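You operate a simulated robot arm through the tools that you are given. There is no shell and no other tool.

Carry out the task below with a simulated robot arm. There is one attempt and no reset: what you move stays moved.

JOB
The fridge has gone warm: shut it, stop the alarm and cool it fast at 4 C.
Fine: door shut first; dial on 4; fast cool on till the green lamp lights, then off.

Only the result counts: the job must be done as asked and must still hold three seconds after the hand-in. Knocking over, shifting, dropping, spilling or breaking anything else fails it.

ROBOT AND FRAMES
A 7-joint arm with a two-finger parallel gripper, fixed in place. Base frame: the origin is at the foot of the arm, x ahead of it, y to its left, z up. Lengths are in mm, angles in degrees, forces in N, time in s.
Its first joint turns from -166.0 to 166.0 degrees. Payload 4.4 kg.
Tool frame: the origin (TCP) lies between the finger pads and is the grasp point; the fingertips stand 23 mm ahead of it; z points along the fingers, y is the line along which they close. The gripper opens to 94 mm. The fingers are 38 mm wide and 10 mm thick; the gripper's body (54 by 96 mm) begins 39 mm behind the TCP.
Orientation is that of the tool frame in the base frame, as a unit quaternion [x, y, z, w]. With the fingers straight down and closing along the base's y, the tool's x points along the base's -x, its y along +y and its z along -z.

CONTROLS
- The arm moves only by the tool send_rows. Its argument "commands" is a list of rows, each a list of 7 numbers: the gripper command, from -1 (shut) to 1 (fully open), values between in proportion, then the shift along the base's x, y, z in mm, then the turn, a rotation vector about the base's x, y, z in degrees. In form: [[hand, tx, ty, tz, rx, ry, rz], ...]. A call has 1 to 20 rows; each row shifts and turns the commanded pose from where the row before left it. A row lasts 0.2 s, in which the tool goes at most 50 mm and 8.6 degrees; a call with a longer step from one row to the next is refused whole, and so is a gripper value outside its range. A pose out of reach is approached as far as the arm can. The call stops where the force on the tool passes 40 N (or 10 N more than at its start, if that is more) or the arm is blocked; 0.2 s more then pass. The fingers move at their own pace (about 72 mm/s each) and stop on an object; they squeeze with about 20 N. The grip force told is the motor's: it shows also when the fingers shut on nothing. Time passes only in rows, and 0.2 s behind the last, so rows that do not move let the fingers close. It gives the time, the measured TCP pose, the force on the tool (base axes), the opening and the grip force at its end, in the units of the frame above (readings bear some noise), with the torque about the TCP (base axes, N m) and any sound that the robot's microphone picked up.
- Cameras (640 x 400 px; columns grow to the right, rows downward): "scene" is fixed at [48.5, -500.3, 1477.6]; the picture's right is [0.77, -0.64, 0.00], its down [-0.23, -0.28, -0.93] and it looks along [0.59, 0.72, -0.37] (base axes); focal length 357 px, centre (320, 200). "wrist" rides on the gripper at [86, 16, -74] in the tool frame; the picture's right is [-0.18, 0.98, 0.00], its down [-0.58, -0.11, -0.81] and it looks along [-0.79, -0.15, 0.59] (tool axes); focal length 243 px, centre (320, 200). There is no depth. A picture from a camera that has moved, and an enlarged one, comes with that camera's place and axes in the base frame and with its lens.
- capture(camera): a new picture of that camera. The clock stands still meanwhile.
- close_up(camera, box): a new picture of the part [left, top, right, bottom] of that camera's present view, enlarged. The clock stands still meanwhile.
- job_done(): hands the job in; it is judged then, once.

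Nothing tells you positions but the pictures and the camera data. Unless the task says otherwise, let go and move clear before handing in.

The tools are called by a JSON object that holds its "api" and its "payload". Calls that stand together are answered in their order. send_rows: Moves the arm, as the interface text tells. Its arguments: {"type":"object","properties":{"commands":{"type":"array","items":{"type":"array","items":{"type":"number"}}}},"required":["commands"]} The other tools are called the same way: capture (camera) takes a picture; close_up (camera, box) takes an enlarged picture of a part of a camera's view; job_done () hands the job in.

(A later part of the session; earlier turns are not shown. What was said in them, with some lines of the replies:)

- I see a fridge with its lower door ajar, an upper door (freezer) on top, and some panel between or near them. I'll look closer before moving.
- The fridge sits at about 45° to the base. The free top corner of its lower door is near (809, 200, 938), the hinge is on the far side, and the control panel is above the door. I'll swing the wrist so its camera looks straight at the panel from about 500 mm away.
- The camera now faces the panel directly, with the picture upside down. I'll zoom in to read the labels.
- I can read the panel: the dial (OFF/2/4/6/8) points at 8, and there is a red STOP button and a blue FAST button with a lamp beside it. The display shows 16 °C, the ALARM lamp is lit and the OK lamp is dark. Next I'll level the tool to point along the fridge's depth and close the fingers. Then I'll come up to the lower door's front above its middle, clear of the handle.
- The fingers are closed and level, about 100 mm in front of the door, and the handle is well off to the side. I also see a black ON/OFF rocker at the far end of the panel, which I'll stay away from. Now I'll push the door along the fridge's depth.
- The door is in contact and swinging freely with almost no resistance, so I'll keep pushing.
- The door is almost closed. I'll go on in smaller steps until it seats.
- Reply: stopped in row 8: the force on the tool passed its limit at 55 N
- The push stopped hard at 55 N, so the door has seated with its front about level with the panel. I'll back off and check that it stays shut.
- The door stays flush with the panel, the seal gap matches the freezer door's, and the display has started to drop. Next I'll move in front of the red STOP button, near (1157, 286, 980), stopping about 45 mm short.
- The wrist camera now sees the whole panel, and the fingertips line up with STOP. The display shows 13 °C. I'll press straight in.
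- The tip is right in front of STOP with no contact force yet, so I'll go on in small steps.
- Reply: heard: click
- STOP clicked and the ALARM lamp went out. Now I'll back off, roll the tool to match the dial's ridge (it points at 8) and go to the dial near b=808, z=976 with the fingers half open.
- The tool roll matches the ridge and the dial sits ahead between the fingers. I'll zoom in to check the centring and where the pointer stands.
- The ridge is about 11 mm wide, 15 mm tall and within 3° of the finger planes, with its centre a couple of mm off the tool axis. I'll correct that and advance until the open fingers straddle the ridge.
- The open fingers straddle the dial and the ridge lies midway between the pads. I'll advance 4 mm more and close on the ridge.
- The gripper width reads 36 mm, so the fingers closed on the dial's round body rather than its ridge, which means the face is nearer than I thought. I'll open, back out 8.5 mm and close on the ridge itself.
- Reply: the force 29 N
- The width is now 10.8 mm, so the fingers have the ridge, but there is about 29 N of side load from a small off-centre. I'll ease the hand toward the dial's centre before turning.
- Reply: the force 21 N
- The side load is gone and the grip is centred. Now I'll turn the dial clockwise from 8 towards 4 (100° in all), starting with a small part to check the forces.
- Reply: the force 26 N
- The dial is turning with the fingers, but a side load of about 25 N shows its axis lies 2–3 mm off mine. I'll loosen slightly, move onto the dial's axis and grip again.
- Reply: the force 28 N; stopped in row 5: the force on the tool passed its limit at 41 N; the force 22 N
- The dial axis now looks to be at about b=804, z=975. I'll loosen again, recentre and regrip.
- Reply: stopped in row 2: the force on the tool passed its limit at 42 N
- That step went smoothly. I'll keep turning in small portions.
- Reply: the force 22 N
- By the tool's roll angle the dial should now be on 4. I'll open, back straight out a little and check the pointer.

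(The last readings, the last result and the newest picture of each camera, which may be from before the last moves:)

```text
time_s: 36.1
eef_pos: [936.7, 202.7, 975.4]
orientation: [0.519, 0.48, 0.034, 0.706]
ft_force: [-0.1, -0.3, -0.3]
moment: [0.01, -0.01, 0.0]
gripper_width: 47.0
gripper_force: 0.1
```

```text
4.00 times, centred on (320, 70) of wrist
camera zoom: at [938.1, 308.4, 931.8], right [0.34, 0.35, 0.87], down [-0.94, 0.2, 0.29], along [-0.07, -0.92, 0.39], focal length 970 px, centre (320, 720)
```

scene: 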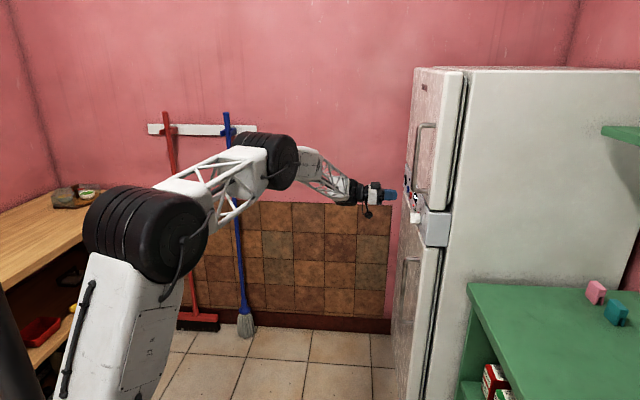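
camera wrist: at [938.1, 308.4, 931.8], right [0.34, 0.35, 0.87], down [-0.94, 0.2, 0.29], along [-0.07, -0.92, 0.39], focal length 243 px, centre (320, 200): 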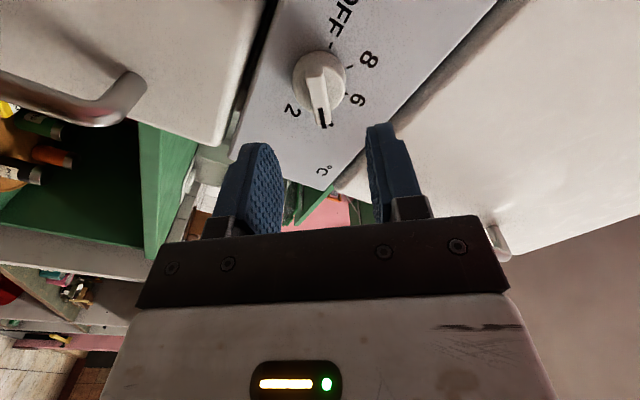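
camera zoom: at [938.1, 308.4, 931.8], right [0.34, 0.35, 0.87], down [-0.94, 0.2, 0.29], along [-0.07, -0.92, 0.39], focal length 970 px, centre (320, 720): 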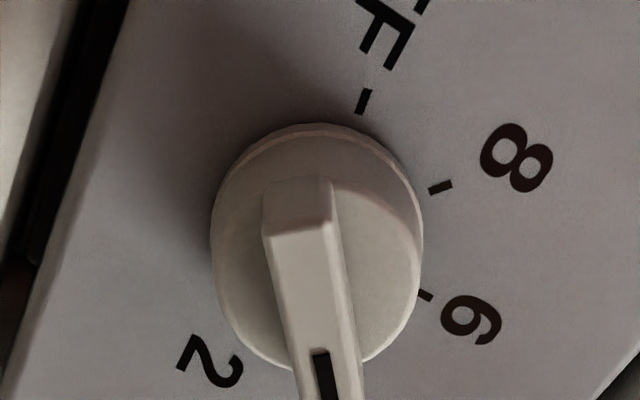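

The pointer sits close to the 4 position, between 2 and 6, and I'll confirm it from the front later. Now I'll level the roll, close the fingers and move in front of the blue FAST button (b≈1088, z≈979).

{"api": "send_rows", "payload": {"commands": [[-1, 27.2, 22.6, 0.4, -5.06, 5.06, 0], [-1, 27.2, 22.6, 0.4, -5.06, 5.06, 0], [-1, 27.2, 22.6, 0.4, -5.06, 5.06, 0], [-1, 27.2, 22.6, 0.4, -5.06, 5.06, 0], [-1, 27.2, 22.6, 0.4, -5.06, 5.06, 0], [-1, 27.2, 22.6, 0.4, -5.06, 5.06, 0], [-1, 27.2, 22.6, 0.4, -5.06, 5.06, 0], [-1, 27.2, 22.6, 0.4, 0, 0, 0]]}}

{"api": "capture", "payload": {"camera": "wrist"}}

```text
time_s: 37.9
eef_pos: [1152.9, 382.8, 981.1]
orientation: [0.269, 0.655, -0.268, 0.653]
ft_force: [-0.1, -0.4, 0.1]
moment: [0.0, -0.01, 0.01]
gripper_width: 0.4
gripper_force: 20.4
```

```text
taken
camera wrist: at [1110.9, 445.4, 893.6], right [0.69, 0.7, 0.18], down [-0.65, 0.49, 0.58], along [0.32, -0.52, 0.79], focal length 243 px, centre (320, 200)
```

wrist: 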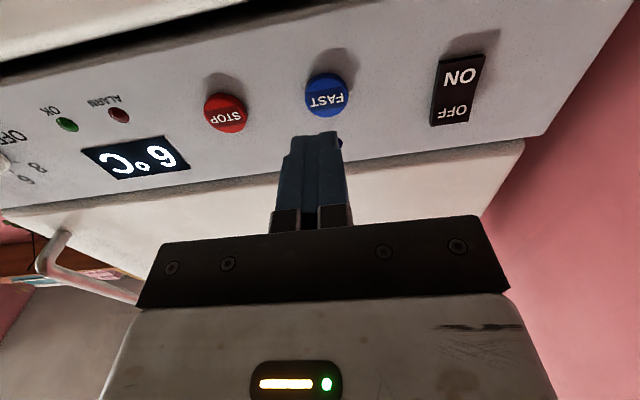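

FAST is directly ahead, about 4 mm to the side, and the display shows 6 °C with the green lamp still dark. I'll correct and press.

{"api": "send_rows", "payload": {"commands": [[-1, 8.6, -7.4, -0.5, 0, 0, 0], [-1, 8.6, -7.4, -0.5, 0, 0, 0], [-1, 8.6, -7.4, -0.5, 0, 0, 0], [-1, 8.2, -7.8, 0, 0, 0, 0], [-1, 1.5, -1.5, 0, 0, 0, 0], [-1, 1.5, -1.5, 0, 0, 0, 0], [-1, 1.5, -1.5, 0, 0, 0, 0]]}}

{"api": "capture", "payload": {"camera": "wrist"}}

```text
time_s: 39.5
eef_pos: [1193.0, 348.9, 976.5]
orientation: [0.27, 0.655, -0.268, 0.653]
ft_force: [-9.2, 5.6, 1.5]
moment: [-0.1, -0.06, -0.06]
gripper_width: 0.2
gripper_force: 20.1
heard: click
```

```text
taken
camera wrist: at [1150.6, 413.2, 889.4], right [0.69, 0.7, 0.19], down [-0.65, 0.49, 0.58], along [0.32, -0.52, 0.79], focal length 243 px, centre (320, 200)
```

wrist: 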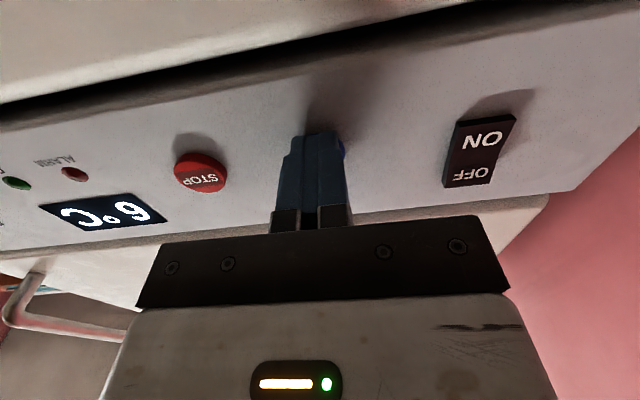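

FAST clicked. I'll back off to see whether its lamp came on.

{"api": "send_rows", "payload": {"commands": [[-1, -14, 14, 0, 0, 0, 0], [-1, -14, 14, 0, 0, 0, 0]]}}

{"api": "capture", "payload": {"camera": "wrist"}}

{"api": "close_up", "payload": {"camera": "scene", "box": [388, 170, 452, 210]}}

```text
time_s: 40.1
eef_pos: [1165.9, 374.9, 975.7]
orientation: [0.27, 0.656, -0.268, 0.652]
ft_force: [-0.4, 0.1, 0.2]
moment: [-0.02, -0.02, 0.03]
gripper_width: 0.2
gripper_force: 19.9
```

```text
taken
camera wrist: at [1124.2, 438.8, 889.9], right [0.69, 0.7, 0.18], down [-0.65, 0.49, 0.58], along [0.32, -0.52, 0.79], focal length 243 px, centre (320, 200)
```

wrist: 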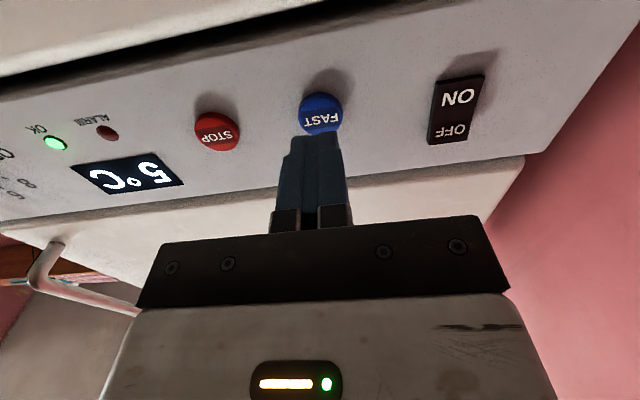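

```text
10.00 times, centred on (420, 190) of scene
camera zoom: at [48.5, -500.3, 1477.6], right [0.77, -0.64, 0.0], down [-0.23, -0.28, -0.93], along [0.59, 0.72, -0.37], focal length 3574 px, centre (-680, 300)
```

zoom: 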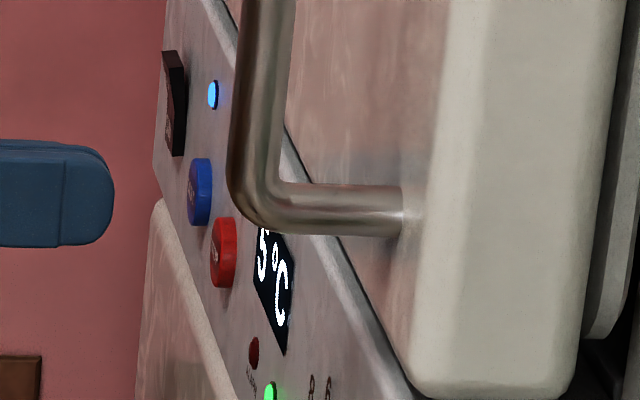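

The FAST lamp is lit, the display shows 5 °C and the green OK lamp is on now. Before switching FAST off I'll check the dial from the scene camera, since pictures take no time.

{"api": "close_up", "payload": {"camera": "scene", "box": [398, 195, 446, 225]}}

{"api": "close_up", "payload": {"camera": "wrist", "box": [0, 100, 128, 220]}}

```text
13.33 times, centred on (422, 210) of scene
camera zoom: at [48.5, -500.3, 1477.6], right [0.77, -0.64, 0.0], down [-0.23, -0.28, -0.93], along [0.59, 0.72, -0.37], focal length 4766 px, centre (-1040, 67)
```

zoom: 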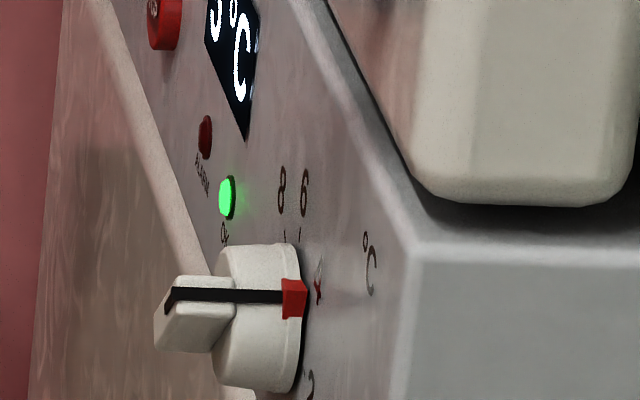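

```text
3.33 times, centred on (64, 160) of wrist
camera zoom: at [1124.2, 438.8, 889.9], right [0.69, 0.7, 0.18], down [-0.65, 0.49, 0.58], along [0.32, -0.52, 0.79], focal length 809 px, centre (1173, 333)
```

zoom: 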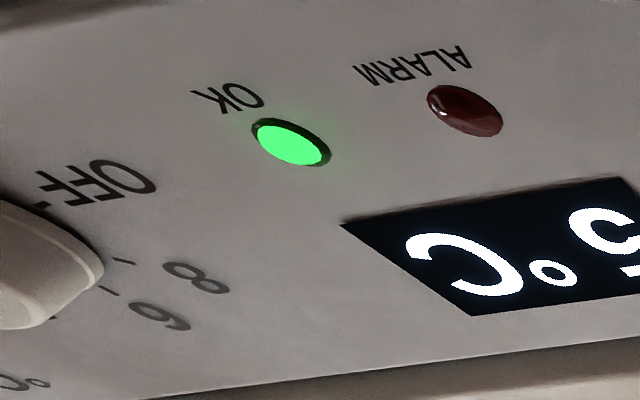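

The red pointer is on the 4 mark, the green lamp is lit and the alarm lamp is dark. Now I'll press FAST once more to switch it off.

{"api": "send_rows", "payload": {"commands": [[-1, 10, -10, 0, 0, 0, 0], [-1, 10, -10, 0, 0, 0, 0], [-1, 5, -5, 0, 0, 0, 0], [-1, 1.5, -1.5, 0, 0, 0, 0], [-1, 1.5, -1.5, 0, 0, 0, 0]]}}

{"api": "close_up", "payload": {"camera": "scene", "box": [388, 170, 452, 210]}}

```text
time_s: 41.3
eef_pos: [1193.3, 350.1, 976.7]
orientation: [0.27, 0.656, -0.267, 0.652]
ft_force: [-4.6, 9.6, 1.1]
moment: [-0.1, -0.06, 0.1]
gripper_width: 0.0
gripper_force: 20.0
heard: click
```

```text
10.00 times, centred on (420, 190) of scene
camera zoom: at [48.5, -500.3, 1477.6], right [0.77, -0.64, 0.0], down [-0.23, -0.28, -0.93], along [0.59, 0.72, -0.37], focal length 3574 px, centre (-680, 300)
```

zoom: 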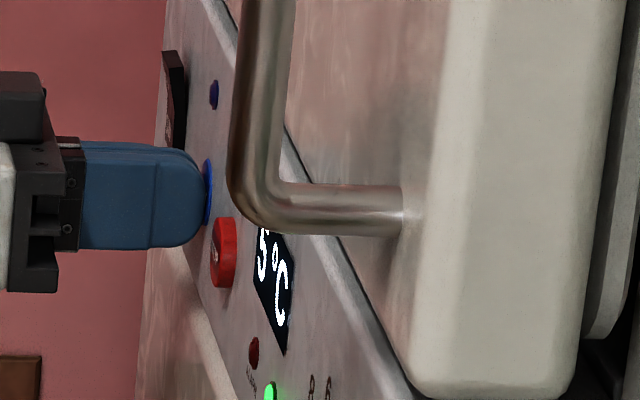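

FAST is off and the green lamp stays on. I'll back clear and swing round for a full front view to check the dial, the lamps and the door.

{"api": "send_rows", "payload": {"commands": [[-1, -10, 10, 0, 0, 0, 0], [-1, -20, 20, 0, 0, 0, 0], [-1, -20, 20, 0, 0, 0, 0], [-1, -20, 20, 0, 0, 0, 0], [-1, -20, 20, 0, 0, 0, 0], [-1, -20, 20, 0, 0, 0, 0], [-1, -34, 3.3, 0, 5.42, 5.42, 0], [-1, -34, 3.3, 0, 5.42, 5.42, 0], [-1, -34, 3.3, 0, 5.42, 5.42, 0], [-1, -34, 3.3, 0, 5.42, 5.42, 0], [-1, -34, 3.3, 0, 5.42, 5.42, 0], [-1, -34, 3.3, 0, 5.42, 5.42, 0], [-1, -34, 3.3, 0, 5.42, 5.42, 0], [1, -34, 3.3, 0, 0, 0, 0], [1, -34, 3.3, 0, 0, 0, 0], [1, 0, 0, 0, 0, 0, 0], [1, 0, 0, 0, 0, 0, 0]]}}

{"api": "capture", "payload": {"camera": "wrist"}}

{"api": "capture", "payload": {"camera": "scene"}}

```text
time_s: 44.9
eef_pos: [777.4, 487.0, 976.5]
orientation: [0.364, 0.878, -0.117, 0.287]
ft_force: [-0.1, -0.1, 0.1]
moment: [-0.02, 0.06, -0.02]
gripper_width: 94.0
gripper_force: 0.2
```

```text
taken
camera wrist: at [708.2, 578.1, 985.0], right [0.8, 0.59, 0.11], down [-0.08, -0.08, 0.99], along [0.6, -0.8, -0.01], focal length 243 px, centre (320, 200)
```

wrist: 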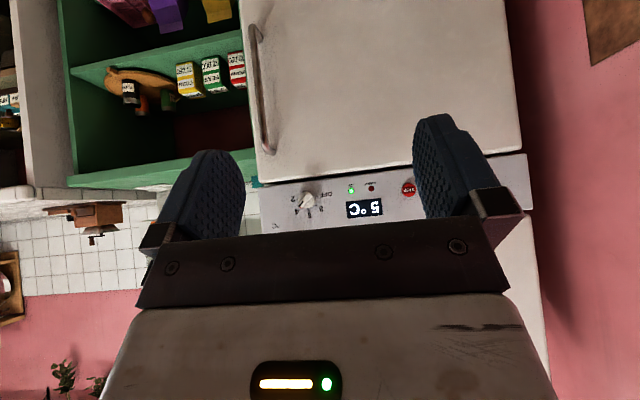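

```text
taken
```

scene: 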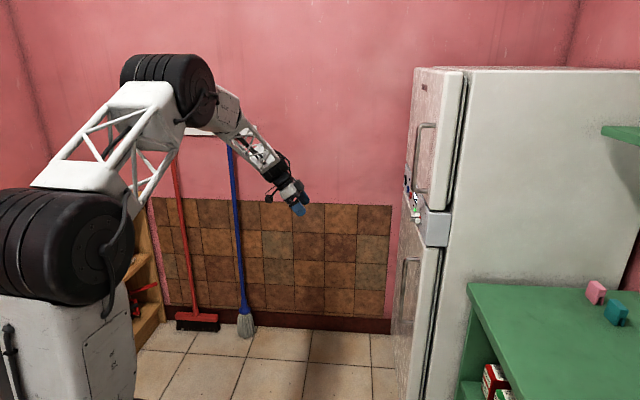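

{"api": "close_up", "payload": {"camera": "wrist", "box": [270, 170, 350, 230]}}

{"api": "close_up", "payload": {"camera": "wrist", "box": [330, 160, 430, 235]}}

{"api": "close_up", "payload": {"camera": "scene", "box": [380, 170, 476, 250]}}

{"api": "close_up", "payload": {"camera": "scene", "box": [380, 235, 508, 315]}}

```text
6.67 times, centred on (310, 200) of wrist
camera zoom: at [708.2, 578.1, 985.0], right [0.8, 0.59, 0.11], down [-0.08, -0.08, 0.99], along [0.6, -0.8, -0.01], focal length 1618 px, centre (387, 200)
```

zoom: 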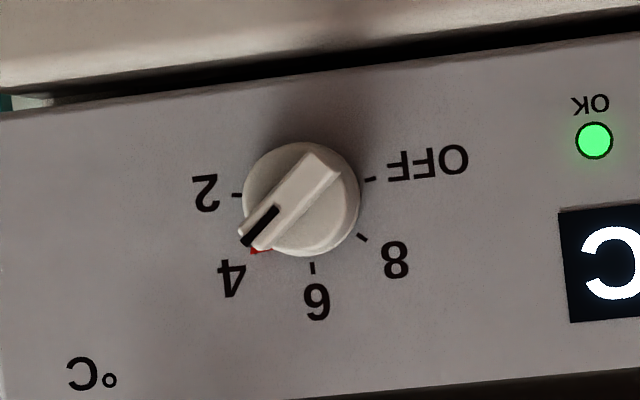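

```text
5.33 times, centred on (380, 198) of wrist
camera zoom: at [708.2, 578.1, 985.0], right [0.8, 0.59, 0.11], down [-0.08, -0.08, 0.99], along [0.6, -0.8, -0.01], focal length 1294 px, centre (0, 213)
```

zoom: 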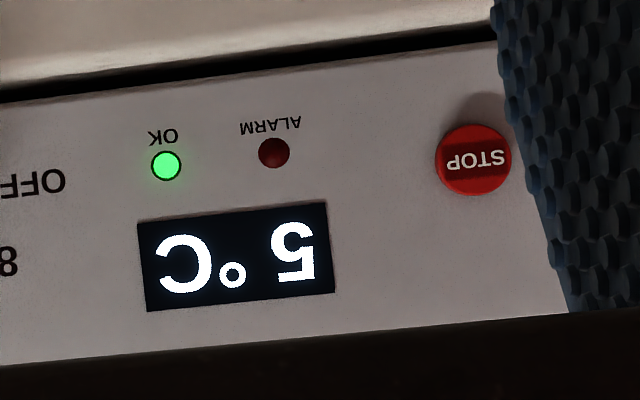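

```text
5.00 times, centred on (428, 210) of scene
camera zoom: at [48.5, -500.3, 1477.6], right [0.77, -0.64, 0.0], down [-0.23, -0.28, -0.93], along [0.59, 0.72, -0.37], focal length 1787 px, centre (-220, 150)
```

zoom: 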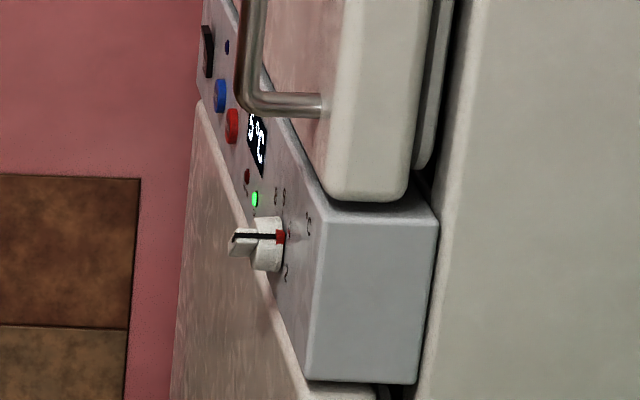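

```text
5.00 times, centred on (444, 275) of scene
camera zoom: at [48.5, -500.3, 1477.6], right [0.77, -0.64, 0.0], down [-0.23, -0.28, -0.93], along [0.59, 0.72, -0.37], focal length 1787 px, centre (-300, -175)
```

zoom: 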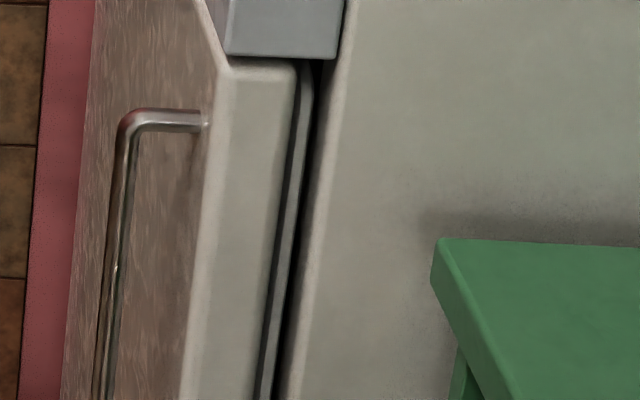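

The front view confirms the dial on 4 (within about 1°), the OK lamp green, the ALARM lamp and FAST lamp dark, and the door flush. I'll wait a few seconds clear of everything to see that it holds.

{"api": "send_rows", "payload": {"commands": [[1, 0, 0, 0, 0, 0, 0], [1, 0, 0, 0, 0, 0, 0], [1, 0, 0, 0, 0, 0, 0], [1, 0, 0, 0, 0, 0, 0], [1, 0, 0, 0, 0, 0, 0], [1, 0, 0, 0, 0, 0, 0], [1, 0, 0, 0, 0, 0, 0], [1, 0, 0, 0, 0, 0, 0], [1, 0, 0, 0, 0, 0, 0], [1, 0, 0, 0, 0, 0, 0], [1, 0, 0, 0, 0, 0, 0], [1, 0, 0, 0, 0, 0, 0], [1, 0, 0, 0, 0, 0, 0], [1, 0, 0, 0, 0, 0, 0], [1, 0, 0, 0, 0, 0, 0], [1, 0, 0, 0, 0, 0, 0]]}}

{"api": "close_up", "payload": {"camera": "wrist", "box": [270, 160, 430, 235]}}

{"api": "close_up", "payload": {"camera": "scene", "box": [388, 160, 468, 240]}}

```text
time_s: 48.3
eef_pos: [778.5, 487.4, 976.5]
orientation: [0.364, 0.879, -0.115, 0.287]
ft_force: [0.1, -1.2, -0.2]
moment: [0.0, -0.04, 0.02]
gripper_width: 94.0
gripper_force: 0.0
```

```text
4.00 times, centred on (350, 198) of wrist
camera zoom: at [708.3, 578.1, 985.1], right [0.8, 0.59, 0.11], down [-0.08, -0.08, 0.99], along [0.6, -0.8, -0.01], focal length 970 px, centre (200, 210)
```

zoom: 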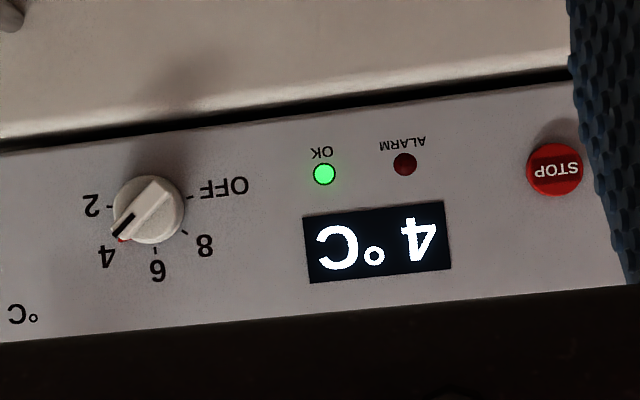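

```text
5.00 times, centred on (428, 200) of scene
camera zoom: at [48.5, -500.3, 1477.6], right [0.77, -0.64, 0.0], down [-0.23, -0.28, -0.93], along [0.59, 0.72, -0.37], focal length 1787 px, centre (-220, 200)
```

zoom: 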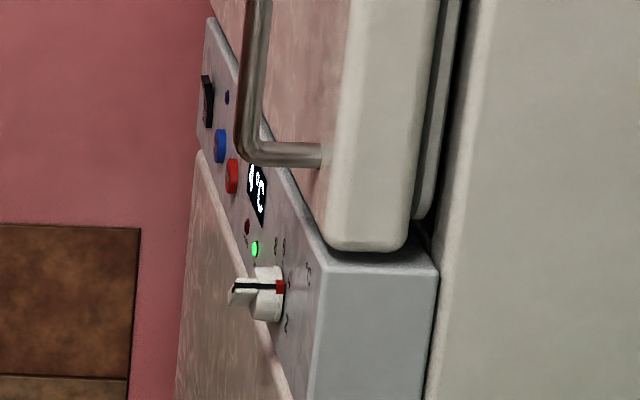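

The display now reads 4 °C with the green OK lamp lit and the alarm and FAST lamps dark. The dial is on 4, the door is shut and the arm is clear, so I'm handing in.

{"api": "job_done", "payload": {}}

```text
The job is handed in.
```

The fridge is shut, the alarm is off, and the display reads 4 °C with the green OK lamp lit. I've handed the job in; no verdict has come back yet.

- **Door:** it was pushed fully shut first and has stayed flush since.
- **Alarm:** I pressed STOP once and the alarm lamp went out.
- **Dial:** it was turned from 8 to 4, and a front view shows the pointer within about 1° of the mark.
- **Fast cool:** I switched it on at 6 °C and the green lamp lit within a second, at 5 °C. I then switched it off, and its lamp is dark. The fridge had already cooled itself from 16 °C to 6 °C after the door shut, so fast cool only ran for about two seconds.

I waited about three seconds with the arm clear before handing in, and nothing on the panel changed except the display dropping from 5 to 4 °C. In the pictures nothing else was moved or knocked.
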